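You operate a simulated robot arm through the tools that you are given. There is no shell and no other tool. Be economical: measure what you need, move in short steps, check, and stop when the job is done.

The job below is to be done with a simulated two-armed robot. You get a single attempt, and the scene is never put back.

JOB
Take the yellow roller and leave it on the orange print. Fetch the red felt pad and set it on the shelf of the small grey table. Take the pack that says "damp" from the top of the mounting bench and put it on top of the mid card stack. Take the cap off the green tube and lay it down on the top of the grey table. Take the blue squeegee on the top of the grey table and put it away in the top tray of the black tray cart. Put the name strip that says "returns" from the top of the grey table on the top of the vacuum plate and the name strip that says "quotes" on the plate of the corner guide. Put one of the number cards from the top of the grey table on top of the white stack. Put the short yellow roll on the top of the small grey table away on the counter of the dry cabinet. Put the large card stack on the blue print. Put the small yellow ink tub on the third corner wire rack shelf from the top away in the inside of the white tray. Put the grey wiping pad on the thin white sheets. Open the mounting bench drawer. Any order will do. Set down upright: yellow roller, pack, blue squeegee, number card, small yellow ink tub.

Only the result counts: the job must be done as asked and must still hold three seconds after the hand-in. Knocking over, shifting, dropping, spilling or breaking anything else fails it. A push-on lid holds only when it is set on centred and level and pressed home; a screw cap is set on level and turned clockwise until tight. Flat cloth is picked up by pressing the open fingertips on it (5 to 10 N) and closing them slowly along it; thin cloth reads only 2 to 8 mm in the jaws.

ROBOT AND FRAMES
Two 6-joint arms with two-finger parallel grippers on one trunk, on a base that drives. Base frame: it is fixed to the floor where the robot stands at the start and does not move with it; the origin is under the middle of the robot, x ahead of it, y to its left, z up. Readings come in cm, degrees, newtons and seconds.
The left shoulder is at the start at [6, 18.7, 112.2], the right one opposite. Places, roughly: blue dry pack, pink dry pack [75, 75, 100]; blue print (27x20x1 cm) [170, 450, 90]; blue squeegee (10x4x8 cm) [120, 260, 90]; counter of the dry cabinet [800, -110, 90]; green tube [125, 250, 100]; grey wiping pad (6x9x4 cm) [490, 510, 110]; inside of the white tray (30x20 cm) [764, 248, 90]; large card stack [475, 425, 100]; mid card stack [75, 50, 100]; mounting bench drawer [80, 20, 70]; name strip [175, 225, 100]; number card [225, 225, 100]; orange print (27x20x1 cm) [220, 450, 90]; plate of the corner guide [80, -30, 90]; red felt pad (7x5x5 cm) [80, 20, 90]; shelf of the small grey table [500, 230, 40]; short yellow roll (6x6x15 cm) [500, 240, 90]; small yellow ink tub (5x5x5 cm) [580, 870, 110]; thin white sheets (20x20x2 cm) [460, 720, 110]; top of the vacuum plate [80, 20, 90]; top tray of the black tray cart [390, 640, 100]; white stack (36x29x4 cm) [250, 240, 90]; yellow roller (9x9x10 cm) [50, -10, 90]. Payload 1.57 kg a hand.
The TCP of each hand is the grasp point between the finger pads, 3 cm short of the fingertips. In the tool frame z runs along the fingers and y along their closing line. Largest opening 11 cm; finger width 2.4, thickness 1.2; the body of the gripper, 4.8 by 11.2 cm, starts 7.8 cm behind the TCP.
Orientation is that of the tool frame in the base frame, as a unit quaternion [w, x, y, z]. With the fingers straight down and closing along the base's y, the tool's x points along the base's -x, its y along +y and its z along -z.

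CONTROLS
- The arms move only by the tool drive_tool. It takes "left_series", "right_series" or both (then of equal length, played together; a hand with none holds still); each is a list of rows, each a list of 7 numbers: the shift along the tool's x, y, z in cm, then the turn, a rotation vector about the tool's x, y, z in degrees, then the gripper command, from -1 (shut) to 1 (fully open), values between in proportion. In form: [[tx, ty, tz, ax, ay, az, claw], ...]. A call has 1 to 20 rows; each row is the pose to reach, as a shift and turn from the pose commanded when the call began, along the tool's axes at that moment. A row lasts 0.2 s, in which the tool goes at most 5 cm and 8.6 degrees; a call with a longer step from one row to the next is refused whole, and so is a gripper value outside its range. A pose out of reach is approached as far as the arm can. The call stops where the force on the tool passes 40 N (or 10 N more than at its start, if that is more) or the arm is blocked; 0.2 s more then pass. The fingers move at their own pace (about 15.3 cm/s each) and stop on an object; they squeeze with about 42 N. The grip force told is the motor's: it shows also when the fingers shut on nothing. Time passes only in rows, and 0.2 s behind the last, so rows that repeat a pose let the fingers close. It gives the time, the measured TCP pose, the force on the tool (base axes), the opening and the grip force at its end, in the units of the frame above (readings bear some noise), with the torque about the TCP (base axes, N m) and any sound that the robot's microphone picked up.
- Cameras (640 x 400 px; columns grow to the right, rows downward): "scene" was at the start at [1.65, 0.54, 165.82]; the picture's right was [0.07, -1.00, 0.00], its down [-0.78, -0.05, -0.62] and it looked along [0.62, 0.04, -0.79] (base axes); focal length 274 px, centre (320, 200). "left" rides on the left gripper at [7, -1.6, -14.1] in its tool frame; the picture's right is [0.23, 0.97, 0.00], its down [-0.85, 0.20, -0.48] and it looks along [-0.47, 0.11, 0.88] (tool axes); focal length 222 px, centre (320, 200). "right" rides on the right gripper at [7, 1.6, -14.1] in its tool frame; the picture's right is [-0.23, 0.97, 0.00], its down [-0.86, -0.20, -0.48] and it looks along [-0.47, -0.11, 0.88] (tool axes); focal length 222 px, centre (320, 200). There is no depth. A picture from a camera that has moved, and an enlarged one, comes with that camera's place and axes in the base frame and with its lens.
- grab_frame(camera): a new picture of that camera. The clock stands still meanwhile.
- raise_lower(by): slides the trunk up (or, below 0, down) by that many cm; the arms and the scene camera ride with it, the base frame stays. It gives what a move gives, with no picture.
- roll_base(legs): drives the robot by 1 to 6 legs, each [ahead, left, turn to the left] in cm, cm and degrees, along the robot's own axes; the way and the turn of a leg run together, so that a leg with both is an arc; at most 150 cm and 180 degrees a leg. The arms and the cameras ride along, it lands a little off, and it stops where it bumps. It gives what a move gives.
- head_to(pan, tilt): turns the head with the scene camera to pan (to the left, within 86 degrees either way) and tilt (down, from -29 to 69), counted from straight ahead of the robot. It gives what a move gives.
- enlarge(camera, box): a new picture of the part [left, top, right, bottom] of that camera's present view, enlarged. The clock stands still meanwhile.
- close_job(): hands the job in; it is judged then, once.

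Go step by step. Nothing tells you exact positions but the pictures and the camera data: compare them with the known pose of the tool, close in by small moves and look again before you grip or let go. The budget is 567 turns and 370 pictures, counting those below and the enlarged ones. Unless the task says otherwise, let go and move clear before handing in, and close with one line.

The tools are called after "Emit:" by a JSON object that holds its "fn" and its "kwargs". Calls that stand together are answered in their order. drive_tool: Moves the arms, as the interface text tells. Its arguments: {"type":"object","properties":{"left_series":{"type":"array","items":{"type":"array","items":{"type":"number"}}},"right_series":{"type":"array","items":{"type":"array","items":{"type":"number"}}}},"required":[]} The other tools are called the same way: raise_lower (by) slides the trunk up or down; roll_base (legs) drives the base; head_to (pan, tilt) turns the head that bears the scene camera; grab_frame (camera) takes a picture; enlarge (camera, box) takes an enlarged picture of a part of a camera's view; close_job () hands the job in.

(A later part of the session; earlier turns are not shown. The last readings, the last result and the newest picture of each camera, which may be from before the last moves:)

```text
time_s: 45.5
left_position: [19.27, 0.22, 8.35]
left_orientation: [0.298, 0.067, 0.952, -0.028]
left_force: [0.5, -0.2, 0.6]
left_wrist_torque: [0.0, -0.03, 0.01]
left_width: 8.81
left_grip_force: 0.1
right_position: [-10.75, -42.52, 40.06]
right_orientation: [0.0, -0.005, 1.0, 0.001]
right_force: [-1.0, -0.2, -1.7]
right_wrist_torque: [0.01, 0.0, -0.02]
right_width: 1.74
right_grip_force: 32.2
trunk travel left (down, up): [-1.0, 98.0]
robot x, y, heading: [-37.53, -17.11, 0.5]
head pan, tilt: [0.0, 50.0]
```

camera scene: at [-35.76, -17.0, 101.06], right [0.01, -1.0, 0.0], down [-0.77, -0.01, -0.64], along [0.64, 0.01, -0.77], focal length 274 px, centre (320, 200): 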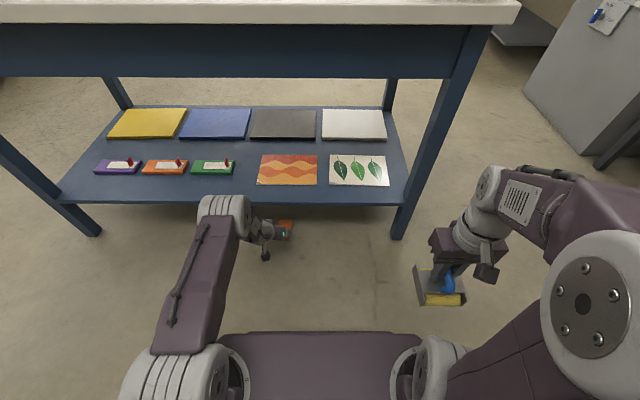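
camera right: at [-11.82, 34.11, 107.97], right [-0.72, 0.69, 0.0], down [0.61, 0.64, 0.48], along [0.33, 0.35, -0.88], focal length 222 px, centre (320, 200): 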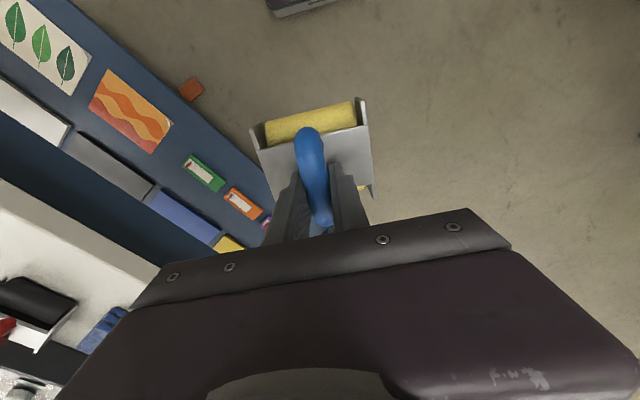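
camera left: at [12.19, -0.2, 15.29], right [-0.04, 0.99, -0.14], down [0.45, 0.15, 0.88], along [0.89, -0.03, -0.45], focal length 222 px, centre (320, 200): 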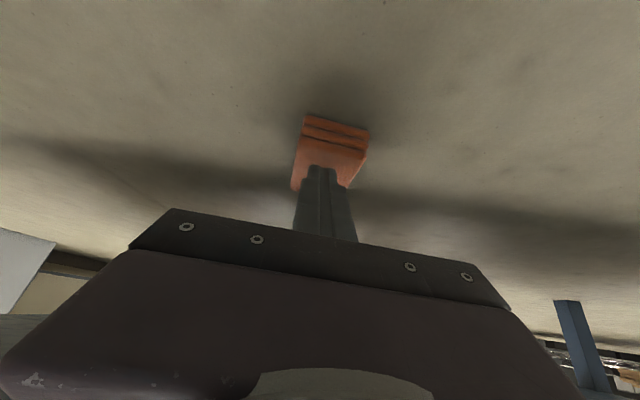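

Emit:
{"fn": "roll_base", "kwargs": {"legs": [[8, 0, 0]]}}

Emit:
{"fn": "grab_frame", "kwargs": {"camera": "left"}}

```text
time_s: 46.6
left_position: [27.34, 0.43, 8.3]
left_orientation: [0.297, 0.067, 0.952, -0.028]
left_force: [-0.1, -0.1, -0.4]
left_wrist_torque: [-0.02, 0.04, 0.03]
left_width: 8.8
left_grip_force: 0.1
right_position: [-2.78, -42.39, 40.11]
right_orientation: [0.0, -0.005, 1.0, 0.0]
right_force: [-0.9, -0.7, -1.7]
right_wrist_torque: [0.01, -0.06, -0.03]
right_width: 1.73
right_grip_force: 32.1
trunk travel left (down, up): [-1.0, 98.0]
robot x, y, heading: [-29.68, -16.82, 0.5]
head pan, tilt: [0.0, 50.0]
```

```text
336 pictures are left
camera left: at [13.48, 0.87, 15.99], right [-0.04, 0.99, -0.14], down [0.45, 0.15, 0.88], along [0.89, -0.03, -0.46], focal length 222 px, centre (320, 200)
```

left: 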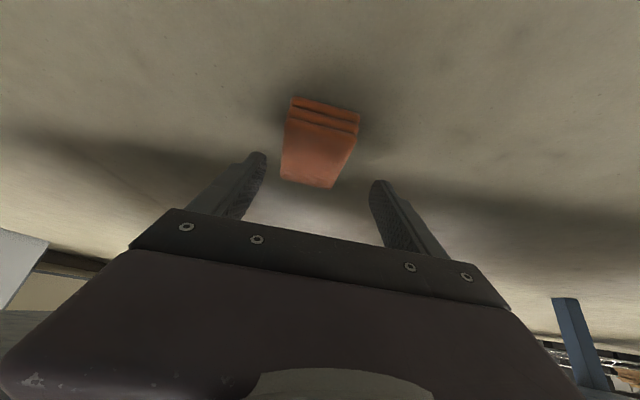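

Emit:
{"fn": "drive_tool", "kwargs": {"left_series": [[0.3, -0.2, 2, 0, 0, 0, 0.6], [0.5, -0.4, 4, 0, 0, 0, 0.6], [0.75, -0.6, 5.2, 0, 0, 0, 0.6], [0.75, -0.6, 5.2, 0, 0, 0, 0.6], [0.75, -0.6, 5.2, 0, 0, 0, 0]]}}

Emit:
{"fn": "grab_frame", "kwargs": {"camera": "left"}}

```text
time_s: 47.8
left_position: [29.65, -0.65, 3.56]
left_orientation: [0.298, 0.067, 0.952, -0.027]
left_force: [-0.3, 0.1, -0.1]
left_wrist_torque: [0.01, 0.02, -0.03]
left_width: 6.1
left_grip_force: 41.8
right_position: [-2.73, -42.41, 40.02]
right_orientation: [0.001, -0.004, 1.0, 0.0]
right_force: [0.3, -0.4, -2.1]
right_wrist_torque: [-0.03, -0.04, -0.01]
right_width: 1.76
right_grip_force: 32.5
trunk travel left (down, up): [-1.0, 98.0]
robot x, y, heading: [-29.81, -17.16, 0.5]
head pan, tilt: [0.0, 50.0]
```

```text
335 pictures are left
camera left: at [15.76, -0.2, 11.24], right [-0.04, 0.99, -0.14], down [0.46, 0.15, 0.88], along [0.89, -0.03, -0.46], focal length 222 px, centre (320, 200)
```

left: 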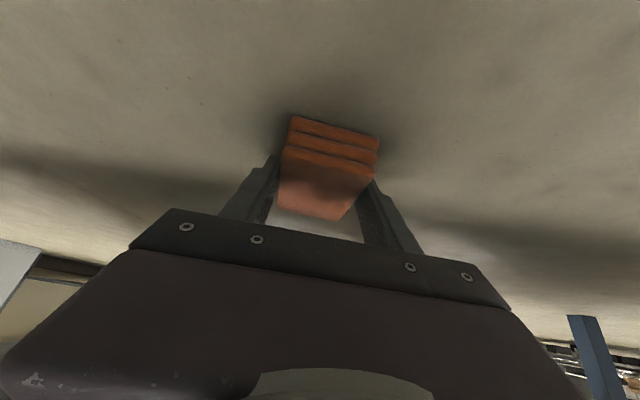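

Gripped at 6.1 cm. I'll lift slightly and back out from under the bench before raising.

Emit:
{"fn": "drive_tool", "kwargs": {"left_series": [[0, 0, 0, 0, 0, 0, -1], [-1.7, 0, -2.4, 0, 0, 0, -1], [-2.5, 0, -4.5, 0, 0, 0, -1], [-2.5, 0, -4.5, 0, 0, 0, -1]]}}

Emit:
{"fn": "roll_base", "kwargs": {"legs": [[-25, 0, 0]]}}

Emit:
{"fn": "grab_frame", "kwargs": {"camera": "left"}}

```text
time_s: 48.8
left_position: [29.03, -0.46, 8.65]
left_orientation: [0.298, 0.067, 0.952, -0.028]
left_force: [0.9, -0.3, -0.3]
left_wrist_torque: [0.01, 0.0, 0.0]
left_width: 6.09
left_grip_force: 41.6
right_position: [-2.74, -42.39, 39.98]
right_orientation: [-0.001, -0.004, 1.0, 0.0]
right_force: [0.2, -0.4, -1.3]
right_wrist_torque: [0.05, -0.04, 0.01]
right_width: 1.75
right_grip_force: 32.1
trunk travel left (down, up): [-1.0, 98.0]
robot x, y, heading: [-29.52, -16.72, 0.5]
head pan, tilt: [0.0, 50.0]
```

```text
time_s: 50.6
left_position: [3.93, -0.61, 8.67]
left_orientation: [0.298, 0.068, 0.952, -0.028]
left_force: [0.0, 0.1, -0.6]
left_wrist_torque: [0.04, 0.02, 0.02]
left_width: 6.1
left_grip_force: 41.5
right_position: [-27.84, -42.6, 40.11]
right_orientation: [0.0, -0.004, 1.0, 0.0]
right_force: [-0.7, 0.3, -1.6]
right_wrist_torque: [0.0, -0.02, 0.0]
right_width: 1.76
right_grip_force: 32.5
trunk travel left (down, up): [-1.0, 98.0]
robot x, y, heading: [-54.48, -17.45, 0.6]
head pan, tilt: [0.0, 50.0]
```

```text
334 pictures are left
camera left: at [-9.89, -0.13, 16.33], right [-0.04, 0.99, -0.14], down [0.46, 0.15, 0.88], along [0.89, -0.03, -0.46], focal length 222 px, centre (320, 200)
```

left: 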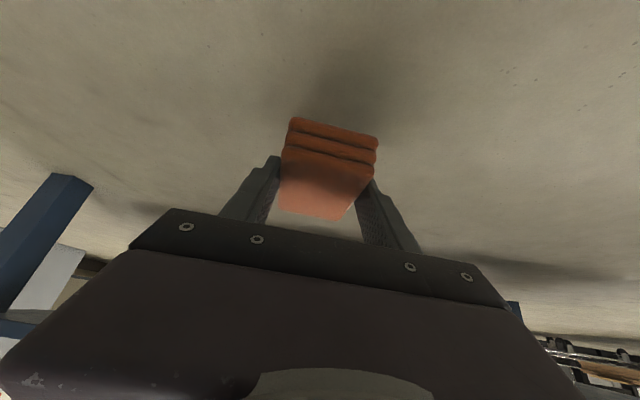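

Pack held. I'll raise the trunk and drive up to the bench to set it back at [34.3,-6.7].

Emit:
{"fn": "raise_lower", "kwargs": {"by": 40}}

Emit:
{"fn": "raise_lower", "kwargs": {"by": 40}}

Emit:
{"fn": "raise_lower", "kwargs": {"by": 5}}

Emit:
{"fn": "roll_base", "kwargs": {"legs": [[24, 0, 0]]}}

Emit:
{"fn": "grab_frame", "kwargs": {"camera": "scene"}}

```text
time_s: 54.4
left_position: [3.96, -0.6, 48.78]
left_orientation: [0.297, 0.067, 0.952, -0.028]
left_force: [0.8, 1.0, -0.8]
left_wrist_torque: [-0.01, -0.01, 0.01]
left_width: 6.07
left_grip_force: 42.2
right_position: [-27.86, -42.66, 80.06]
right_orientation: [-0.001, -0.004, 1.0, 0.0]
right_force: [0.6, -0.4, -1.2]
right_wrist_torque: [0.02, -0.03, 0.0]
right_width: 1.75
right_grip_force: 32.1
trunk travel left (down, up): [-41.0, 58.0]
robot x, y, heading: [-54.77, -17.03, 0.2]
head pan, tilt: [0.0, 50.0]
```

```text
time_s: 58.3
left_position: [4.07, -0.63, 88.71]
left_orientation: [0.299, 0.068, 0.952, -0.028]
left_force: [0.6, 0.0, -0.7]
left_wrist_torque: [0.02, 0.01, 0.02]
left_width: 6.09
left_grip_force: 42.1
right_position: [-27.91, -42.65, 120.11]
right_orientation: [-0.001, -0.005, 1.0, 0.001]
right_force: [-0.5, -0.8, -1.9]
right_wrist_torque: [0.0, -0.02, 0.0]
right_width: 1.76
right_grip_force: 32.2
trunk travel left (down, up): [-81.0, 18.0]
robot x, y, heading: [-54.53, -17.05, 0.8]
head pan, tilt: [0.0, 50.0]
```

```text
time_s: 59.2
left_position: [4.02, -0.65, 93.64]
left_orientation: [0.297, 0.067, 0.952, -0.028]
left_force: [0.2, -0.6, -0.2]
left_wrist_torque: [0.0, 0.0, 0.0]
left_width: 6.09
left_grip_force: 42.1
right_position: [-27.79, -42.64, 124.99]
right_orientation: [-0.001, -0.004, 1.0, 0.0]
right_force: [-0.3, 0.0, -2.0]
right_wrist_torque: [0.02, 0.01, 0.01]
right_width: 1.75
right_grip_force: 32.1
trunk travel left (down, up): [-86.0, 13.0]
robot x, y, heading: [-54.56, -16.99, 0.7]
head pan, tilt: [0.0, 50.0]
```

```text
time_s: 61.0
left_position: [27.8, -0.65, 93.82]
left_orientation: [0.299, 0.068, 0.951, -0.028]
left_force: [-1.0, -0.3, -0.3]
left_wrist_torque: [-0.01, 0.01, 0.01]
left_width: 6.1
left_grip_force: 41.9
right_position: [-4.35, -42.52, 125.07]
right_orientation: [0.001, -0.002, 1.0, 0.0]
right_force: [0.3, 0.5, -1.6]
right_wrist_torque: [0.0, -0.05, 0.02]
right_width: 1.74
right_grip_force: 32.4
trunk travel left (down, up): [-86.0, 13.0]
robot x, y, heading: [-30.72, -17.44, 0.4]
head pan, tilt: [0.0, 50.0]
```

```text
333 pictures are left
camera scene: at [-29.18, -17.01, 177.06], right [0.0, -1.0, 0.0], down [-0.77, 0.0, -0.64], along [0.64, 0.0, -0.77], focal length 274 px, centre (320, 200)
```

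scene: 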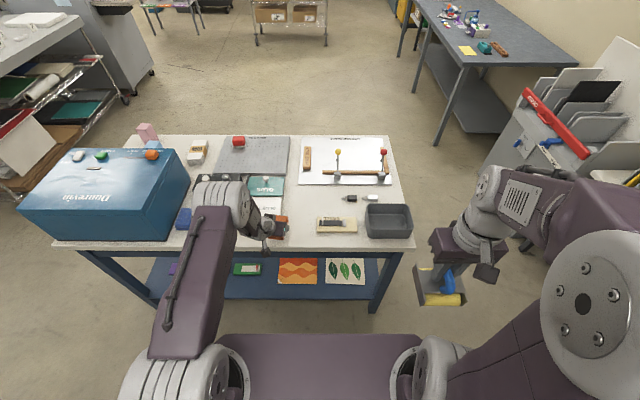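

Emit:
{"fn": "drive_tool", "kwargs": {"left_series": [[-0.9, -1.7, 2.2, -1.4, 0, -2.1, -1], [-1.8, -3.5, 4.3, -2.9, 0, -4.1, -1], [-2.64, -5.2, 6.5, -4.3, 0, -6.2, -1], [-2.64, -5.2, 6.5, -4.3, 0, -6.2, -1]]}}

Emit:
{"fn": "enlarge", "kwargs": {"camera": "scene", "box": [200, 160, 360, 270]}}

```text
time_s: 61.7
left_position: [31.57, 0.32, 92.41]
left_orientation: [0.314, 0.029, 0.949, -0.021]
left_force: [-15.1, -6.5, 41.7]
left_wrist_torque: [0.92, -0.43, 0.29]
left_width: 6.1
left_grip_force: 41.7
left hand out of reach, approached as far as the arm can: row 1, 2, 3
right_position: [-4.66, -42.79, 125.25]
right_orientation: [0.001, -0.003, 1.0, 0.0]
right_force: [0.7, 0.0, -2.0]
right_wrist_torque: [-0.03, 0.09, -0.03]
right_width: 1.74
right_grip_force: 32.6
trunk travel left (down, up): [-86.0, 13.0]
robot x, y, heading: [-30.93, -17.29, 0.3]
head pan, tilt: [0.0, 50.0]
stopped in row 3 (left hand): the force on the tool passed its limit (the readings are from after the stop); the commanded pose is now the measured one
```

```text
3.64 times, centred on (280, 215) of scene
camera zoom: at [-29.62, -17.19, 177.1], right [0.0, -1.0, 0.0], down [-0.76, 0.0, -0.65], along [0.65, 0.0, -0.76], focal length 996 px, centre (466, 146)
```

zoom: 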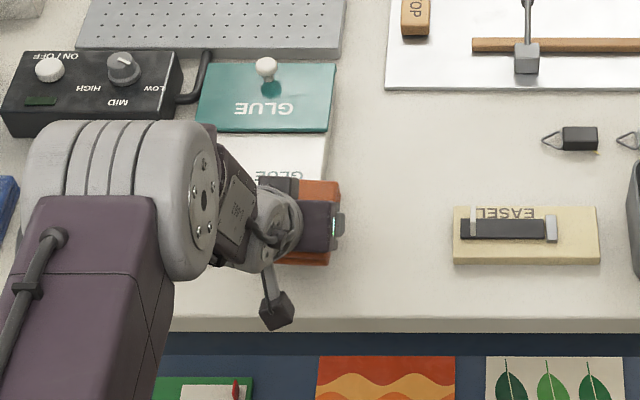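

Contact, and the arm is at its limit here. I'll lift, then shift the base instead.

Emit:
{"fn": "drive_tool", "kwargs": {"left_series": [[-1.5, 0, -2.5, 0, 0, 0, -1], [-3, 0, -5, 0, 0, 0, -1], [-3, 0, -5, 0, 0, 0, -1]]}}

Emit:
{"fn": "grab_frame", "kwargs": {"camera": "left"}}

Emit:
{"fn": "enlarge", "kwargs": {"camera": "scene", "box": [200, 140, 360, 250]}}

```text
time_s: 62.5
left_position: [30.92, 0.73, 97.45]
left_orientation: [0.306, 0.027, 0.951, -0.02]
left_force: [0.3, -0.4, -0.2]
left_wrist_torque: [0.0, 0.01, 0.02]
left_width: 6.07
left_grip_force: 41.8
right_position: [-3.99, -42.62, 125.09]
right_orientation: [-0.001, -0.001, 1.0, 0.0]
right_force: [0.4, -0.5, -1.5]
right_wrist_torque: [0.04, -0.01, 0.0]
right_width: 1.74
right_grip_force: 32.0
trunk travel left (down, up): [-86.0, 13.0]
robot x, y, heading: [-30.72, -17.05, 0.2]
head pan, tilt: [0.0, 50.0]
```

```text
331 pictures are left
camera left: at [16.91, 0.2, 104.91], right [-0.12, 0.98, -0.15], down [0.43, 0.19, 0.88], along [0.89, 0.04, -0.44], focal length 222 px, centre (320, 200)
```

left: 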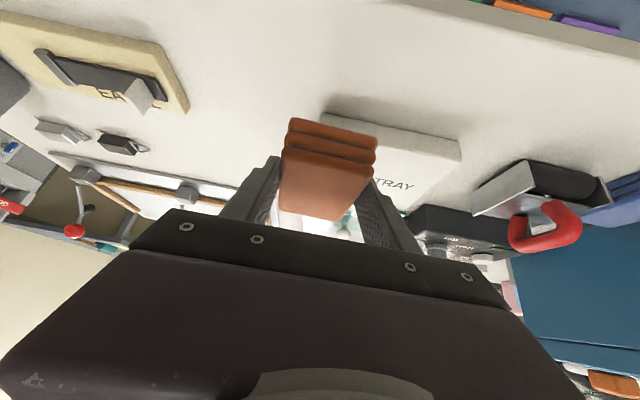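

```text
3.64 times, centred on (280, 195) of scene
camera zoom: at [-28.83, -17.0, 177.05], right [0.0, -1.0, 0.0], down [-0.77, 0.0, -0.64], along [0.64, 0.0, -0.77], focal length 996 px, centre (466, 218)
```

zoom: 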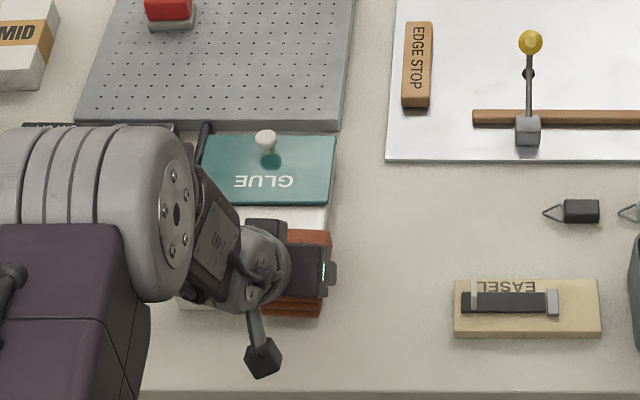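

Emit:
{"fn": "roll_base", "kwargs": {"legs": [[2, -7.5, 0]]}}

Emit:
{"fn": "drive_tool", "kwargs": {"left_series": [[0, 0, 0, -1.9, 0, -2.7, -1], [0, 0, 0, -1.9, 0, -2.7, -1]]}}

Emit:
{"fn": "grab_frame", "kwargs": {"camera": "left"}}

```text
time_s: 63.5
left_position: [32.79, -6.07, 97.58]
left_orientation: [0.307, 0.026, 0.951, -0.022]
left_force: [1.4, 2.1, -0.3]
left_wrist_torque: [-0.07, 0.01, -0.04]
left_width: 6.08
left_grip_force: 41.8
right_position: [-2.31, -49.38, 125.04]
right_orientation: [0.0, -0.003, 1.0, -0.003]
right_force: [0.7, 0.8, -1.6]
right_wrist_torque: [-0.02, -0.04, 0.02]
right_width: 1.76
right_grip_force: 32.6
trunk travel left (down, up): [-86.0, 13.0]
robot x, y, heading: [-28.48, -24.56, 0.3]
head pan, tilt: [0.0, 50.0]
```

```text
time_s: 64.1
left_position: [32.12, -5.71, 97.04]
left_orientation: [0.28, 0.004, 0.959, -0.032]
left_force: [-0.1, -0.6, 0.4]
left_wrist_torque: [-0.03, -0.01, -0.03]
left_width: 6.07
left_grip_force: 41.6
left hand out of reach, approached as far as the arm can: row 1, 2
right_position: [-2.1, -49.69, 125.11]
right_orientation: [-0.001, -0.003, 1.0, -0.001]
right_force: [-0.3, 0.1, -1.9]
right_wrist_torque: [-0.02, -0.05, -0.04]
right_width: 1.74
right_grip_force: 32.5
trunk travel left (down, up): [-86.0, 13.0]
robot x, y, heading: [-29.0, -24.44, 0.3]
head pan, tilt: [0.0, 50.0]
```

```text
329 pictures are left
camera left: at [18.49, -6.47, 105.13], right [-0.17, 0.97, -0.18], down [0.47, 0.24, 0.85], along [0.87, 0.06, -0.49], focal length 222 px, centre (320, 200)
```

left: 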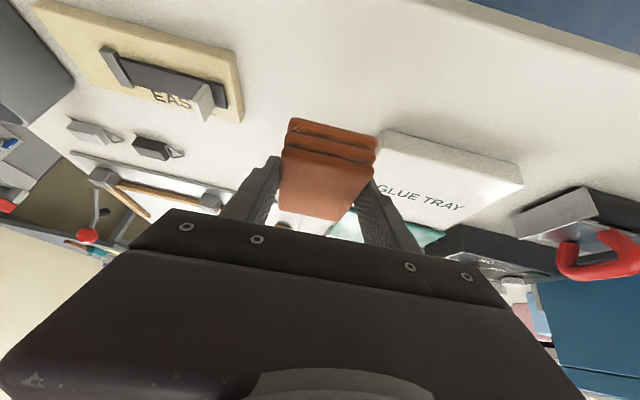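

Emit:
{"fn": "drive_tool", "kwargs": {"left_series": [[1.6, 0.2, 2.5, 0, 0, 0, -1], [3.2, 0.35, 5, 0, 0, 0, -1], [3.2, 0.35, 5, 0, 0, 0, -1]]}}

```text
time_s: 64.9
left_position: [32.57, -6.0, 91.96]
left_orientation: [0.28, 0.004, 0.959, -0.031]
left_force: [-0.2, -0.1, 0.3]
left_wrist_torque: [0.03, 0.02, -0.01]
left_width: 6.08
left_grip_force: 42.0
left hand out of reach, approached as far as the arm can: row 1, 2
right_position: [-2.17, -50.12, 124.95]
right_orientation: [-0.001, -0.002, 1.0, 0.0]
right_force: [-0.2, 0.2, -1.8]
right_wrist_torque: [0.01, -0.04, 0.01]
right_width: 1.73
right_grip_force: 32.3
trunk travel left (down, up): [-86.0, 13.0]
robot x, y, heading: [-28.92, -24.07, 0.2]
head pan, tilt: [0.0, 50.0]
```

Emit:
{"fn": "drive_tool", "kwargs": {"left_series": [[0, 0, 0, -2, -1, 0, -1], [0, 0, 0, -4, -2, 0, -1], [0, 0, 0, -4, -2, 0, -1]]}}

```text
time_s: 65.7
left_position: [33.09, -5.64, 91.84]
left_orientation: [0.293, 0.001, 0.956, -0.019]
left_force: [-1.1, -0.3, -1.1]
left_wrist_torque: [0.0, 0.06, 0.0]
left_width: 6.09
left_grip_force: 42.0
left hand out of reach, approached as far as the arm can: row 1, 2, 3
right_position: [-2.17, -49.99, 125.05]
right_orientation: [-0.001, -0.003, 1.0, 0.0]
right_force: [-0.1, 0.1, -1.1]
right_wrist_torque: [0.05, 0.02, 0.0]
right_width: 1.73
right_grip_force: 32.5
trunk travel left (down, up): [-86.0, 13.0]
robot x, y, heading: [-28.76, -24.52, 0.0]
head pan, tilt: [0.0, 50.0]
```

Emit:
{"fn": "raise_lower", "kwargs": {"by": 5}}

Emit:
{"fn": "roll_base", "kwargs": {"legs": [[7, -1, 0]]}}

Emit:
{"fn": "drive_tool", "kwargs": {"left_series": [[2, 0, -1, -1, 0, 0, -1], [4, 0, -2.5, -2, 0, 0, -1], [5.6, 0, -4, -2, 0, 0, -1], [5.6, 0, -4, -2, 0, 0, -1]]}}

```text
time_s: 66.6
left_position: [33.18, -5.66, 96.85]
left_orientation: [0.291, 0.001, 0.956, -0.019]
left_force: [0.2, 1.0, -0.6]
left_wrist_torque: [-0.03, 0.01, 0.03]
left_width: 6.1
left_grip_force: 42.0
right_position: [-2.04, -50.03, 130.09]
right_orientation: [-0.001, -0.003, 1.0, -0.001]
right_force: [0.8, 0.5, -1.5]
right_wrist_torque: [0.01, -0.01, -0.04]
right_width: 1.72
right_grip_force: 32.6
trunk travel left (down, up): [-91.0, 8.0]
robot x, y, heading: [-28.67, -24.68, 0.3]
head pan, tilt: [0.0, 50.0]
```

```text
time_s: 67.6
left_position: [39.51, -6.6, 97.43]
left_orientation: [0.296, -0.001, 0.955, -0.018]
left_force: [-1.7, 0.0, 0.3]
left_wrist_torque: [-0.02, 0.01, 0.03]
left_width: 6.07
left_grip_force: 41.9
right_position: [4.03, -50.75, 130.33]
right_orientation: [0.003, -0.003, 1.0, -0.002]
right_force: [-0.8, -0.7, -1.7]
right_wrist_torque: [-0.02, -0.06, -0.01]
right_width: 1.72
right_grip_force: 32.6
trunk travel left (down, up): [-91.0, 8.0]
robot x, y, heading: [-21.73, -25.55, 0.2]
head pan, tilt: [0.0, 50.0]
```

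```text
time_s: 68.6
left_position: [35.69, -4.59, 96.35]
left_orientation: [0.283, 0.007, 0.959, -0.021]
left_force: [1.6, -0.4, -0.2]
left_wrist_torque: [0.02, 0.02, -0.01]
left_width: 6.09
left_grip_force: 42.3
left hand out of reach, approached as far as the arm can: row 1, 2, 3, 4
right_position: [5.1, -51.01, 130.09]
right_orientation: [-0.002, -0.003, 1.0, 0.0]
right_force: [-0.4, -0.7, -1.5]
right_wrist_torque: [-0.02, 0.0, 0.01]
right_width: 1.73
right_grip_force: 31.8
trunk travel left (down, up): [-91.0, 8.0]
robot x, y, heading: [-21.49, -25.52, 0.3]
head pan, tilt: [0.0, 50.0]
```

Emit:
{"fn": "raise_lower", "kwargs": {"by": 7.5}}

Emit:
{"fn": "roll_base", "kwargs": {"legs": [[-4, 0, 0]]}}

Emit:
{"fn": "drive_tool", "kwargs": {"left_series": [[2.4, 0, 3.8, 0, 0, 0, -1], [4.8, 0, 7.6, 0, 0, 0, -1], [4.8, 0, 7.6, 0, 0, 0, -1]]}}

```text
time_s: 69.8
left_position: [35.43, -4.56, 103.92]
left_orientation: [0.283, 0.007, 0.959, -0.021]
left_force: [-0.3, 0.7, 0.1]
left_wrist_torque: [-0.02, 0.0, 0.0]
left_width: 6.09
left_grip_force: 42.2
right_position: [5.07, -50.89, 137.43]
right_orientation: [-0.001, -0.003, 1.0, 0.0]
right_force: [-0.2, 0.4, -0.9]
right_wrist_torque: [-0.04, -0.03, -0.04]
right_width: 1.72
right_grip_force: 32.2
trunk travel left (down, up): [-98.5, 0.5]
robot x, y, heading: [-21.64, -25.29, 0.2]
head pan, tilt: [0.0, 50.0]
```

```text
time_s: 70.6
left_position: [32.41, -4.54, 103.41]
left_orientation: [0.28, 0.006, 0.96, -0.021]
left_force: [0.6, 0.5, -1.2]
left_wrist_torque: [0.0, 0.06, -0.01]
left_width: 6.1
left_grip_force: 41.6
right_position: [2.01, -50.96, 137.21]
right_orientation: [-0.005, -0.002, 1.0, 0.0]
right_force: [1.3, 0.2, -1.4]
right_wrist_torque: [-0.02, 0.11, 0.0]
right_width: 1.74
right_grip_force: 32.4
trunk travel left (down, up): [-98.5, 0.5]
robot x, y, heading: [-25.7, -25.31, 0.4]
head pan, tilt: [0.0, 50.0]
```

```text
time_s: 71.4
left_position: [31.76, -4.78, 94.83]
left_orientation: [0.284, 0.006, 0.959, -0.021]
left_force: [-0.4, -0.2, -0.8]
left_wrist_torque: [0.0, 0.01, 0.02]
left_width: 6.07
left_grip_force: 41.7
right_position: [1.1, -50.95, 137.48]
right_orientation: [-0.001, -0.003, 1.0, 0.0]
right_force: [0.2, 0.9, -1.0]
right_wrist_torque: [-0.01, 0.0, 0.03]
right_width: 1.75
right_grip_force: 32.3
trunk travel left (down, up): [-98.5, 0.5]
robot x, y, heading: [-25.6, -25.6, 0.3]
head pan, tilt: [0.0, 50.0]
```

Reachable now. I'll correct the roll and pitch and go above the spot.

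Emit:
{"fn": "drive_tool", "kwargs": {"left_series": [[0.8, -0.6, 2, -0.8, -0.7, 0, -1], [1.6, -1.1, 4, -1.7, -1.4, 0, -1], [2.5, -1.65, 6, -2.5, -2.1, 0, -1], [2.5, -1.65, 6, -2.5, -2.1, 0, -1]]}}

Emit:
{"fn": "grab_frame", "kwargs": {"camera": "left"}}

Emit:
{"fn": "enlarge", "kwargs": {"camera": "scene", "box": [200, 160, 360, 270]}}

```text
time_s: 72.4
left_position: [32.39, -4.67, 91.03]
left_orientation: [0.298, 0.005, 0.955, -0.007]
left_force: [9.3, -22.0, 1.1]
left_wrist_torque: [-0.49, -0.17, -0.68]
left_width: 6.09
left_grip_force: 41.6
left hand out of reach, approached as far as the arm can: row 2, 3, 4
right_position: [1.13, -51.37, 137.48]
right_orientation: [-0.002, -0.001, 1.0, 0.002]
right_force: [-0.4, -0.6, -2.2]
right_wrist_torque: [-0.03, -0.03, 0.02]
right_width: 1.72
right_grip_force: 31.9
trunk travel left (down, up): [-98.5, 0.5]
robot x, y, heading: [-25.41, -25.45, 0.1]
head pan, tilt: [0.0, 50.0]
```

```text
328 pictures are left
camera left: at [18.72, -5.98, 98.64], right [-0.17, 0.97, -0.14], down [0.43, 0.2, 0.88], along [0.88, 0.09, -0.46], focal length 222 px, centre (320, 200)
```

left: 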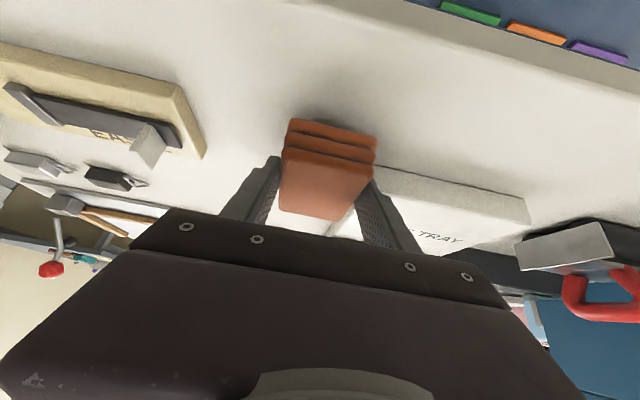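

```text
3.64 times, centred on (280, 215) of scene
camera zoom: at [-23.58, -25.95, 189.56], right [0.0, -1.0, 0.0], down [-0.77, 0.0, -0.64], along [0.64, 0.0, -0.77], focal length 996 px, centre (466, 146)
```

zoom: 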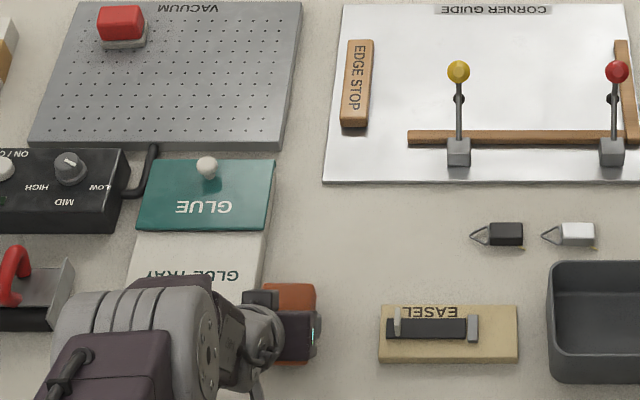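

The left finger is touching the glue tray's side; I'll move right by the base to relieve it.

Emit:
{"fn": "roll_base", "kwargs": {"legs": [[0.5, -2.2, 0]]}}

Emit:
{"fn": "drive_tool", "kwargs": {"left_series": [[0, 0, 0, 0, 0, 0, -1], [0, 0, 0, 0, 0, 0, -1]]}}

```text
time_s: 73.2
left_position: [32.65, -6.01, 90.76]
left_orientation: [0.297, 0.002, 0.955, -0.01]
left_force: [-0.4, 0.9, -0.2]
left_wrist_torque: [-0.03, 0.02, -0.03]
left_width: 6.08
left_grip_force: 42.3
right_position: [1.21, -52.7, 137.74]
right_orientation: [-0.001, -0.003, 1.0, -0.002]
right_force: [-0.7, 0.8, -1.3]
right_wrist_torque: [-0.07, -0.01, 0.02]
right_width: 1.74
right_grip_force: 32.6
trunk travel left (down, up): [-98.5, 0.5]
robot x, y, heading: [-25.15, -27.66, 0.3]
head pan, tilt: [0.0, 50.0]
```

```text
time_s: 73.8
left_position: [32.79, -6.4, 90.85]
left_orientation: [0.295, 0.002, 0.955, -0.009]
left_force: [-0.7, -0.4, -0.7]
left_wrist_torque: [0.0, 0.01, 0.02]
left_width: 6.08
left_grip_force: 42.1
right_position: [1.48, -53.22, 137.58]
right_orientation: [0.0, -0.003, 1.0, 0.0]
right_force: [0.1, -0.4, -1.1]
right_wrist_torque: [0.0, -0.01, -0.01]
right_width: 1.74
right_grip_force: 32.5
trunk travel left (down, up): [-98.5, 0.5]
robot x, y, heading: [-25.0, -27.5, 0.2]
head pan, tilt: [0.0, 50.0]
```

Pose is right. I'll lower with the trunk, then the last bit by hand.

Emit:
{"fn": "raise_lower", "kwargs": {"by": -4.5}}

Emit:
{"fn": "enlarge", "kwargs": {"camera": "left", "box": [160, 60, 480, 260]}}

```text
time_s: 74.3
left_position: [33.01, -6.35, 89.59]
left_orientation: [0.301, 0.003, 0.954, -0.007]
left_force: [-1.9, -0.9, 4.9]
left_wrist_torque: [0.16, 0.25, 0.04]
left_width: 6.11
left_grip_force: 41.9
right_position: [1.18, -53.37, 135.72]
right_orientation: [0.0, -0.003, 1.0, 0.001]
right_force: [0.1, 0.4, -1.2]
right_wrist_torque: [-0.01, -0.02, 0.0]
right_width: 1.74
right_grip_force: 32.1
trunk travel left (down, up): [-96.7, 2.3]
robot x, y, heading: [-24.82, -27.49, 0.1]
head pan, tilt: [0.0, 50.0]
stopped: the force on the tool passed its limit (the readings are from after the stop); the commanded pose is now the measured one
```

```text
2.00 times, centred on (320, 160) of left
camera zoom: at [19.13, -7.83, 97.13], right [-0.18, 0.97, -0.14], down [0.43, 0.21, 0.88], along [0.89, 0.09, -0.45], focal length 444 px, centre (320, 280)
```

zoom: 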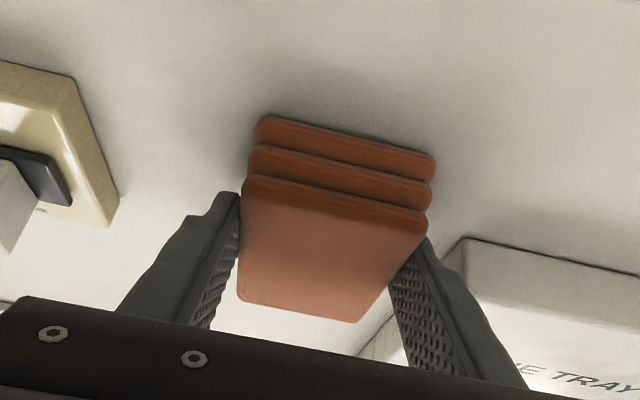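

The pack touches at TCP z 89.6, so the bench top is really near z 86; this shifts my estimate of its old spot to about [33.1,-6.5]. I'll adjust by -1.25 in x and set down.

Emit:
{"fn": "drive_tool", "kwargs": {"left_series": [[0.3, 0, -1.2, 0, 0, 0, -1], [0.68, -0.1, -1.3, 0, 0, 0, -1], [0.68, -0.1, -1.3, 0, 0, 0, -1], [0.95, -0.1, -0.9, 0, 0, 0, -1], [1.03, -0.1, -0.72, 0, 0, 0, -1]]}}

Emit:
{"fn": "enlarge", "kwargs": {"camera": "left", "box": [160, 60, 480, 260]}}

```text
time_s: 75.5
left_position: [32.14, -6.11, 89.49]
left_orientation: [0.301, 0.003, 0.953, -0.012]
left_force: [0.9, 2.8, 9.6]
left_wrist_torque: [0.38, 0.27, -0.09]
left_width: 6.12
left_grip_force: 42.3
left hand out of reach, approached as far as the arm can: row 2, 3, 4
right_position: [1.38, -53.27, 135.84]
right_orientation: [-0.001, -0.002, 1.0, 0.001]
right_force: [-0.7, 0.3, -1.2]
right_wrist_torque: [0.03, 0.0, -0.01]
right_width: 1.74
right_grip_force: 32.1
trunk travel left (down, up): [-96.7, 2.3]
robot x, y, heading: [-25.04, -27.5, 0.1]
head pan, tilt: [0.0, 50.0]
```

```text
2.00 times, centred on (320, 160) of left
camera zoom: at [18.28, -7.39, 97.16], right [-0.17, 0.97, -0.15], down [0.43, 0.21, 0.88], along [0.89, 0.09, -0.45], focal length 444 px, centre (320, 280)
```

zoom: 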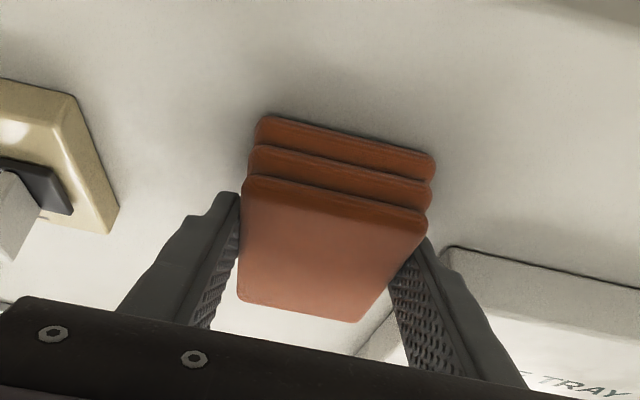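

Resting with light contact. I'll open slightly, raise, and retract.

Emit:
{"fn": "drive_tool", "kwargs": {"left_series": [[0, 0, 0, 0, 0, 0, 0.2], [0, 0, 0, 0, 0, 0, 0.25], [0, 0, 0, 0, 0, 0, 0.25]]}}

Emit:
{"fn": "drive_tool", "kwargs": {"left_series": [[0, 0, -1.5, 0, 0, 0, 0.25], [0, 0, -3, 0, 0, 0, 0.25], [0, 0, -6, 0, 0, 0, 0.25], [0, 0, -9, 0, 0, 0, 0.25], [0, 0, -9, 0, 0, 0, 0.25]]}}

Emit:
{"fn": "grab_frame", "kwargs": {"camera": "left"}}

```text
time_s: 76.3
left_position: [32.08, -6.12, 89.37]
left_orientation: [0.299, 0.005, 0.954, -0.014]
left_force: [-0.6, 0.3, 0.0]
left_wrist_torque: [-0.04, -0.01, 0.0]
left_width: 6.89
left_grip_force: 0.0
right_position: [1.47, -53.26, 135.67]
right_orientation: [-0.001, -0.002, 1.0, 0.0]
right_force: [0.4, 0.3, -0.8]
right_wrist_torque: [0.0, 0.02, -0.01]
right_width: 1.71
right_grip_force: 32.5
trunk travel left (down, up): [-96.7, 2.3]
robot x, y, heading: [-25.01, -27.85, 0.1]
head pan, tilt: [0.0, 50.0]
```

```text
time_s: 77.5
left_position: [28.3, -4.96, 96.78]
left_orientation: [0.296, 0.002, 0.955, -0.026]
left_force: [0.3, -0.8, 0.1]
left_wrist_torque: [-0.02, 0.03, -0.02]
left_width: 6.91
left_grip_force: 0.0
left hand out of reach, approached as far as the arm can: row 1, 2, 3, 4, 5
right_position: [1.47, -53.11, 135.72]
right_orientation: [-0.001, -0.003, 1.0, 0.0]
right_force: [-0.3, -1.0, -1.9]
right_wrist_torque: [0.03, -0.02, 0.01]
right_width: 1.73
right_grip_force: 32.6
trunk travel left (down, up): [-96.7, 2.3]
robot x, y, heading: [-24.69, -27.41, 0.3]
head pan, tilt: [0.0, 50.0]
```

```text
324 pictures are left
camera left: at [14.63, -5.81, 104.44], right [-0.17, 0.97, -0.18], down [0.44, 0.23, 0.87], along [0.88, 0.07, -0.46], focal length 222 px, centre (320, 200)
```

left: 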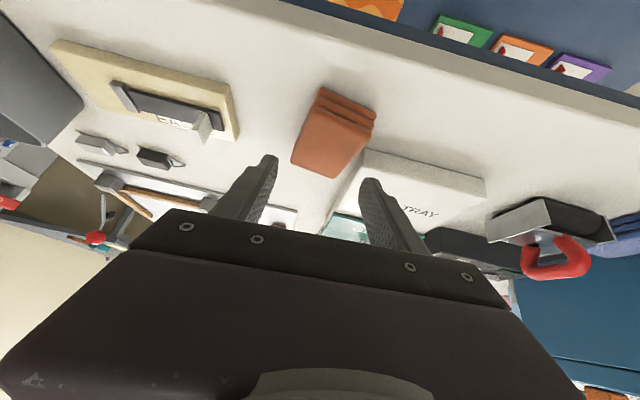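

The pack is back. I'll retreat and verify its position from the head camera.

Emit:
{"fn": "roll_base", "kwargs": {"legs": [[-20, 0, 0]]}}

Emit:
{"fn": "drive_tool", "kwargs": {"left_series": [[4, 3, 0, 0, 7, 0, 0.25], [6, 6, 0, 0, 14, 0, 0.25], [8, 8, 0, 0, 21, 0, 0.25], [10, 10, 0, 0, 28, 0, 0.25], [10, 12, 0, 0, 34, 0, 0.25], [10, 12, 0, 0, 34, 0, 0.25]]}}

Emit:
{"fn": "enlarge", "kwargs": {"camera": "scene", "box": [200, 140, 400, 280]}}

```text
time_s: 79.1
left_position: [8.94, -4.82, 96.44]
left_orientation: [0.294, 0.001, 0.955, -0.026]
left_force: [0.3, 0.3, 0.0]
left_wrist_torque: [0.0, -0.01, -0.02]
left_width: 6.89
left_grip_force: 0.0
right_position: [-17.78, -53.18, 135.57]
right_orientation: [-0.002, -0.004, 1.0, 0.0]
right_force: [1.2, 0.3, -2.8]
right_wrist_torque: [0.0, 0.02, 0.02]
right_width: 1.73
right_grip_force: 32.1
trunk travel left (down, up): [-96.7, 2.3]
robot x, y, heading: [-45.09, -27.87, 0.6]
head pan, tilt: [0.0, 50.0]
```

```text
time_s: 80.5
left_position: [0.43, 7.14, 90.33]
left_orientation: [0.003, 0.007, 1.0, -0.024]
left_force: [1.0, 0.6, 0.2]
left_wrist_torque: [0.0, 0.05, -0.01]
left_width: 6.85
left_grip_force: 0.0
left hand out of reach, approached as far as the arm can: row 3, 4
right_position: [-18.25, -53.09, 135.64]
right_orientation: [0.0, -0.006, 1.0, 0.001]
right_force: [0.4, -0.2, -1.9]
right_wrist_torque: [-0.02, -0.01, 0.03]
right_width: 1.76
right_grip_force: 32.9
trunk travel left (down, up): [-96.7, 2.3]
robot x, y, heading: [-45.1, -27.58, 0.5]
head pan, tilt: [0.0, 50.0]
```

```text
2.86 times, centred on (300, 210) of scene
camera zoom: at [-43.07, -27.62, 187.75], right [0.01, -1.0, 0.0], down [-0.77, -0.01, -0.64], along [0.64, 0.0, -0.77], focal length 782 px, centre (377, 171)
```

zoom: 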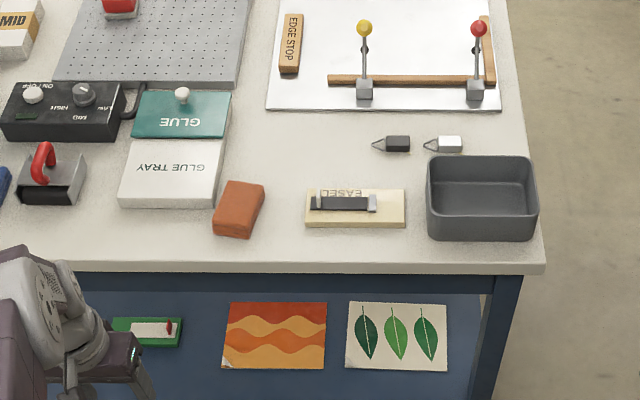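

The pack came out rotated about -11° and offset by (-1.2,+1.1) cm; nothing else moved. I'll regrip it from above with a vertical hand and correct it.

Emit:
{"fn": "drive_tool", "kwargs": {"left_series": [[0, 0, -5, -1.3, 0, 0, 0.4], [0, 0, -10, -2.7, 0, 0, 0.4], [0, 0, -15, -2.7, 0, 0, 0.4], [0, 0, -20, -2.7, 0, 0, 0.4], [0, 0, -25, -2.7, 0, 0, 0.4], [0, 0, -30, -2.7, 0, 0, 0.4], [0, 0, -35, -2.7, 0, 0, 0.4], [0, 0, -35, -2.7, 0, 0, 0.4]]}}

Emit:
{"fn": "raise_lower", "kwargs": {"by": -20}}

Emit:
{"fn": "roll_base", "kwargs": {"legs": [[30, 8, 0]]}}

Emit:
{"fn": "grab_frame", "kwargs": {"camera": "left"}}

```text
time_s: 82.3
left_position: [0.15, 8.81, 125.4]
left_orientation: [0.003, 0.008, 1.0, -0.001]
left_force: [0.4, 0.8, -0.9]
left_wrist_torque: [0.02, 0.01, 0.04]
left_width: 7.71
left_grip_force: 0.1
right_position: [-18.31, -53.12, 135.73]
right_orientation: [-0.001, -0.004, 1.0, 0.0]
right_force: [0.5, 0.3, -2.3]
right_wrist_torque: [0.02, -0.02, -0.03]
right_width: 1.73
right_grip_force: 32.1
trunk travel left (down, up): [-96.7, 2.3]
robot x, y, heading: [-44.65, -27.82, 0.4]
head pan, tilt: [0.0, 50.0]
```

```text
time_s: 84.5
left_position: [0.26, 8.82, 105.29]
left_orientation: [0.004, 0.008, 1.0, -0.001]
left_force: [0.8, 0.7, 0.0]
left_wrist_torque: [0.02, -0.02, -0.02]
left_width: 7.71
left_grip_force: 0.1
right_position: [-18.27, -53.11, 115.78]
right_orientation: [-0.002, -0.004, 1.0, 0.0]
right_force: [-0.8, -0.5, -1.2]
right_wrist_torque: [-0.02, 0.04, 0.02]
right_width: 1.75
right_grip_force: 32.4
trunk travel left (down, up): [-76.7, 22.3]
robot x, y, heading: [-44.98, -27.64, 0.4]
head pan, tilt: [0.0, 50.0]
```

```text
time_s: 86.5
left_position: [28.69, 16.86, 105.33]
left_orientation: [0.006, 0.008, 1.0, 0.0]
left_force: [0.4, 0.2, -0.1]
left_wrist_torque: [0.03, 0.01, 0.02]
left_width: 7.73
left_grip_force: 0.1
right_position: [10.21, -45.07, 115.68]
right_orientation: [0.0, -0.003, 1.0, -0.001]
right_force: [0.0, 0.3, -2.0]
right_wrist_torque: [0.01, -0.02, 0.01]
right_width: 1.73
right_grip_force: 32.9
trunk travel left (down, up): [-76.7, 22.3]
robot x, y, heading: [-16.2, -19.57, 0.4]
head pan, tilt: [0.0, 50.0]
```

```text
322 pictures are left
camera left: at [21.54, 15.4, 119.35], right [-0.21, 0.98, 0.0], down [0.85, 0.19, 0.49], along [0.48, 0.1, -0.87], focal length 222 px, centre (320, 200)
```

left: 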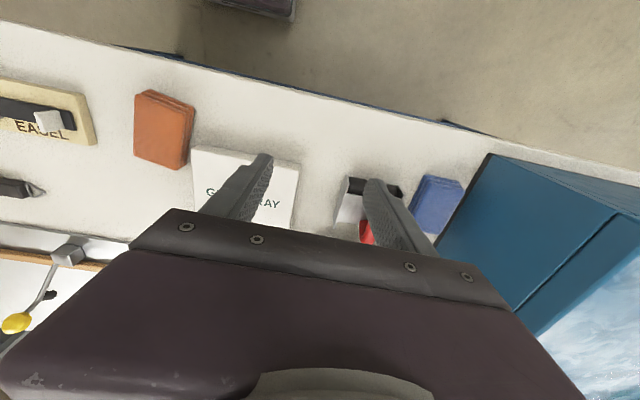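

Emit:
{"fn": "enlarge", "kwargs": {"camera": "left", "box": [100, 70, 220, 190]}}

Emit:
{"fn": "enlarge", "kwargs": {"camera": "scene", "box": [220, 180, 420, 320]}}

```text
3.33 times, centred on (160, 130) of left
camera zoom: at [21.54, 15.4, 119.35], right [-0.21, 0.98, 0.0], down [0.85, 0.19, 0.49], along [0.48, 0.1, -0.87], focal length 740 px, centre (853, 433)
```

zoom: 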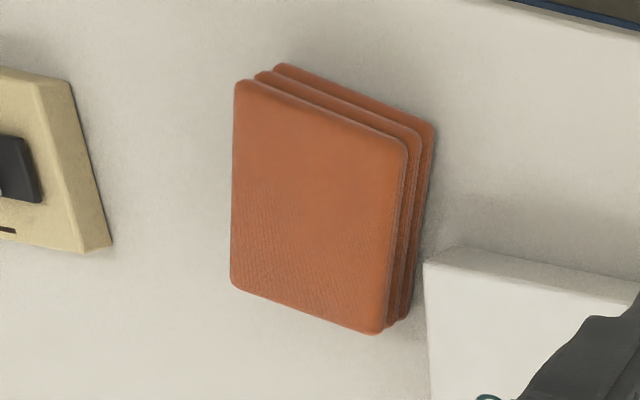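

```text
2.86 times, centred on (320, 250) of scene
camera zoom: at [-14.69, -19.6, 167.75], right [0.01, -1.0, 0.0], down [-0.77, 0.0, -0.64], along [0.64, 0.0, -0.77], focal length 782 px, centre (320, 57)
```

zoom: 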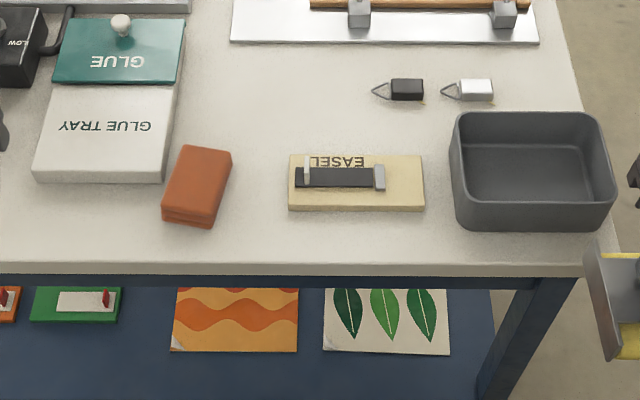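

My cameras disagree unless the bench top is lower than 86, so the pack slipped in the grip. I'll touch the bench with the closed left fingertips to measure its height.

Emit:
{"fn": "drive_tool", "kwargs": {"left_series": [[0, -4, 3, 0, 0, 0, -1], [0.5, -5, 7, 0, 0, 0, -1], [0.5, -5, 11, 0, 0, 0, -1], [0.5, -5, 15, 0, 0, 0, -1], [0.5, -5, 17, 0, 0, 0, -1], [0.5, -5, 18, 0, 0, 0, -1], [0.5, -5, 18.7, 0, 0, 0, -1], [0.5, -5, 19.4, 0, 0, 0, -1], [0.5, -5, 20, 0, 0, 0, -1], [0.5, -5, 20.6, 0, 0, 0, -1], [0.5, -5, 21.2, 0, 0, 0, -1]]}}

```text
time_s: 87.8
left_position: [28.27, 11.71, 88.98]
left_orientation: [0.004, 0.009, 1.0, -0.001]
left_force: [-3.6, -3.9, 10.5]
left_wrist_torque: [-0.05, 0.27, -0.03]
left_width: 0.0
left_grip_force: 21.7
right_position: [10.07, -45.11, 115.72]
right_orientation: [-0.001, -0.005, 1.0, 0.0]
right_force: [0.0, -0.4, -2.0]
right_wrist_torque: [-0.05, -0.03, 0.03]
right_width: 1.77
right_grip_force: 32.7
trunk travel left (down, up): [-76.7, 22.3]
robot x, y, heading: [-16.25, -19.72, 0.4]
head pan, tilt: [0.0, 50.0]
stopped in row 6 (left hand): the force on the tool passed its limit (the readings are from after the stop); the commanded pose is now the measured one
```

The bench top is at z 86.0. I'll check the head camera's calibration against this known fingertip point.

Emit:
{"fn": "enlarge", "kwargs": {"camera": "scene", "box": [180, 180, 340, 300]}}

Emit:
{"fn": "enlarge", "kwargs": {"camera": "left", "box": [160, 60, 400, 220]}}

```text
3.33 times, centred on (260, 240) of scene
camera zoom: at [-14.74, -19.66, 167.75], right [0.01, -1.0, 0.0], down [-0.77, 0.0, -0.64], along [0.64, 0.0, -0.77], focal length 913 px, centre (520, 67)
```

zoom: 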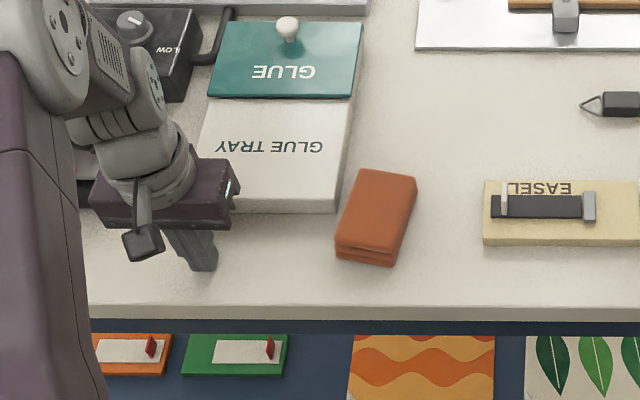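

```text
2.50 times, centred on (280, 140) of left
camera zoom: at [21.14, 10.3, 103.08], right [-0.21, 0.98, 0.0], down [0.85, 0.19, 0.49], along [0.48, 0.1, -0.87], focal length 555 px, centre (420, 350)
```

zoom: 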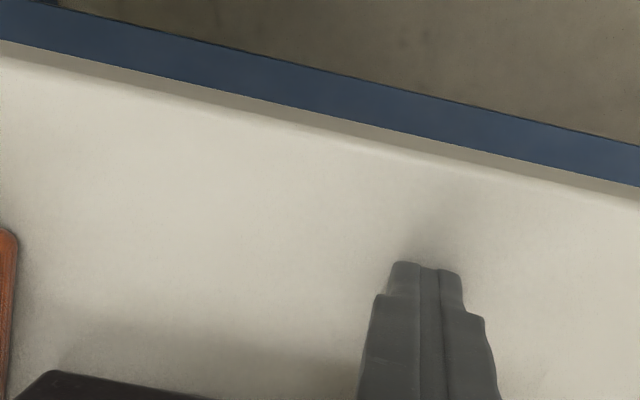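

Head camera agrees with the tool to ~0.3 cm. The pack is at [31.85,-5.5] yaw -10.5°; it should be at [32.7,-6.4], yaw -1.4°. I'll go over it.

Emit:
{"fn": "drive_tool", "kwargs": {"left_series": [[0, 0, -4, 0, 0, 0, -1], [0, 0, -8, 0, 0, 0, -1], [-0.8, -4, -10, 0, 0, 2.5, 0], [-1.6, -8, -11, 0, 0, 5, 0.27], [-2.4, -12, -11, 0, 0, 7.5, 0.27], [-3.9, -16, -11, 0, 0, 9.5, 0.27], [-3.9, -17.1, -11, 0, 0, 9.5, 0.27], [-3.9, -17.1, -8, 0, 0, 9.5, 0.27], [-3.9, -17.1, -8, 0, 0, 9.5, 0.27]]}}

Emit:
{"fn": "enlarge", "kwargs": {"camera": "left", "box": [160, 60, 480, 260]}}

Emit:
{"fn": "enlarge", "kwargs": {"camera": "scene", "box": [180, 180, 340, 300]}}

```text
time_s: 89.8
left_position: [31.9, -5.45, 96.99]
left_orientation: [0.004, 0.091, 0.996, 0.0]
left_force: [0.8, -0.5, -0.1]
left_wrist_torque: [0.01, 0.01, -0.01]
left_width: 7.0
left_grip_force: 0.1
right_position: [10.47, -45.05, 115.74]
right_orientation: [-0.001, -0.004, 1.0, 0.0]
right_force: [-1.1, -0.7, -2.7]
right_wrist_torque: [-0.01, 0.02, -0.01]
right_width: 1.75
right_grip_force: 32.3
trunk travel left (down, up): [-76.7, 22.3]
robot x, y, heading: [-16.78, -19.43, 0.4]
head pan, tilt: [0.0, 50.0]
```

```text
2.00 times, centred on (320, 160) of left
camera zoom: at [24.65, -5.78, 111.01], right [-0.05, 1.0, 0.0], down [0.87, 0.04, 0.49], along [0.48, 0.02, -0.87], focal length 444 px, centre (320, 280)
```

zoom: 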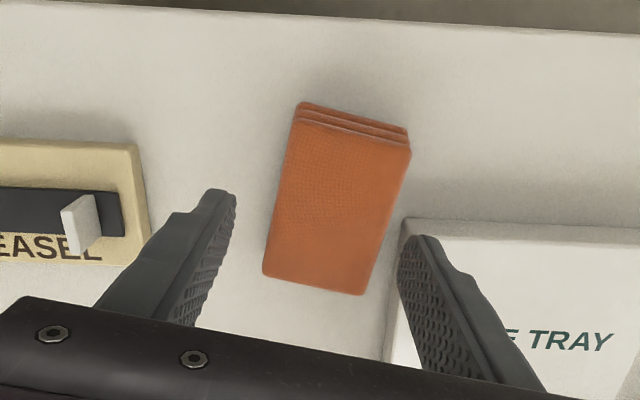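

```text
3.33 times, centred on (260, 240) of scene
camera zoom: at [-14.46, -19.59, 167.75], right [0.01, -1.0, 0.0], down [-0.77, 0.0, -0.64], along [0.64, 0.0, -0.77], focal length 913 px, centre (520, 67)
```

zoom: 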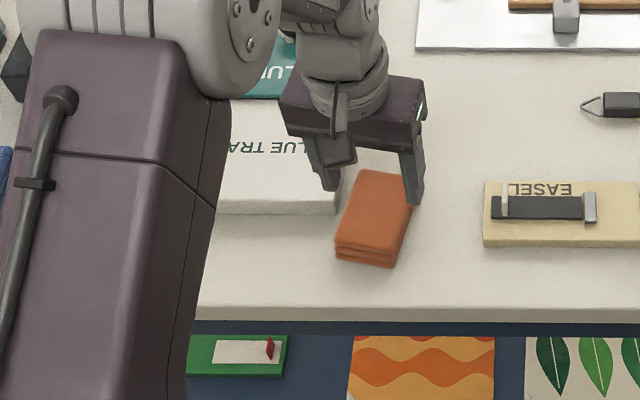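

Emit:
{"fn": "drive_tool", "kwargs": {"left_series": [[0, 0.2, 3, 0, 0, 0, 0.27], [0, 0.2, 6, 0, 0, 0, 0.27], [0, 0.2, 7.2, 0, 0, 0, 0.27], [0, 0.2, 7.2, 0, 0, 0, 0.27], [0, 0.2, 7.2, 0, 0, 0, 0], [0, 0.2, 7.2, 0, 0, 0, -1], [0, 0.2, 7.2, 0, 0, 0, -1]]}}

```text
time_s: 90.4
left_position: [31.93, -5.17, 92.14]
left_orientation: [0.004, 0.091, 0.996, 0.0]
left_force: [-5.2, 0.6, 11.3]
left_wrist_torque: [0.43, 0.16, 0.12]
left_width: 6.96
left_grip_force: 0.0
right_position: [10.11, -45.03, 115.65]
right_orientation: [0.0, -0.005, 1.0, 0.0]
right_force: [-0.3, -0.3, -1.2]
right_wrist_torque: [0.0, -0.04, 0.03]
right_width: 1.75
right_grip_force: 32.9
trunk travel left (down, up): [-76.7, 22.3]
robot x, y, heading: [-16.53, -19.5, 0.5]
head pan, tilt: [0.0, 50.0]
stopped in row 3 (left hand): the force on the tool passed its limit (the readings are from after the stop); the commanded pose is now the measured one
```

Emit:
{"fn": "drive_tool", "kwargs": {"left_series": [[0, 0, -1.5, 0, 0, 0, 0.27], [0, 0, -1.5, 0, 0, 0, 0.27]]}}

Emit:
{"fn": "enlarge", "kwargs": {"camera": "left", "box": [160, 60, 480, 260]}}

```text
time_s: 91.0
left_position: [32.04, -5.27, 93.62]
left_orientation: [0.004, 0.091, 0.996, -0.001]
left_force: [0.6, -0.1, 0.2]
left_wrist_torque: [-0.01, -0.04, 0.0]
left_width: 6.99
left_grip_force: 0.0
right_position: [10.39, -45.09, 115.63]
right_orientation: [-0.001, -0.003, 1.0, 0.0]
right_force: [-0.7, 0.5, -1.2]
right_wrist_torque: [0.0, -0.01, 0.0]
right_width: 1.76
right_grip_force: 32.9
trunk travel left (down, up): [-76.7, 22.3]
robot x, y, heading: [-16.06, -19.78, 0.4]
head pan, tilt: [0.0, 50.0]
```

```text
2.00 times, centred on (320, 160) of left
camera zoom: at [24.76, -5.54, 107.63], right [-0.05, 1.0, 0.0], down [0.87, 0.04, 0.48], along [0.48, 0.02, -0.87], focal length 444 px, centre (320, 280)
```

zoom: 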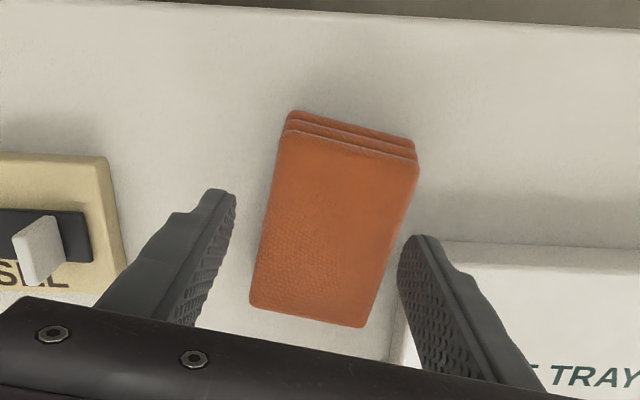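

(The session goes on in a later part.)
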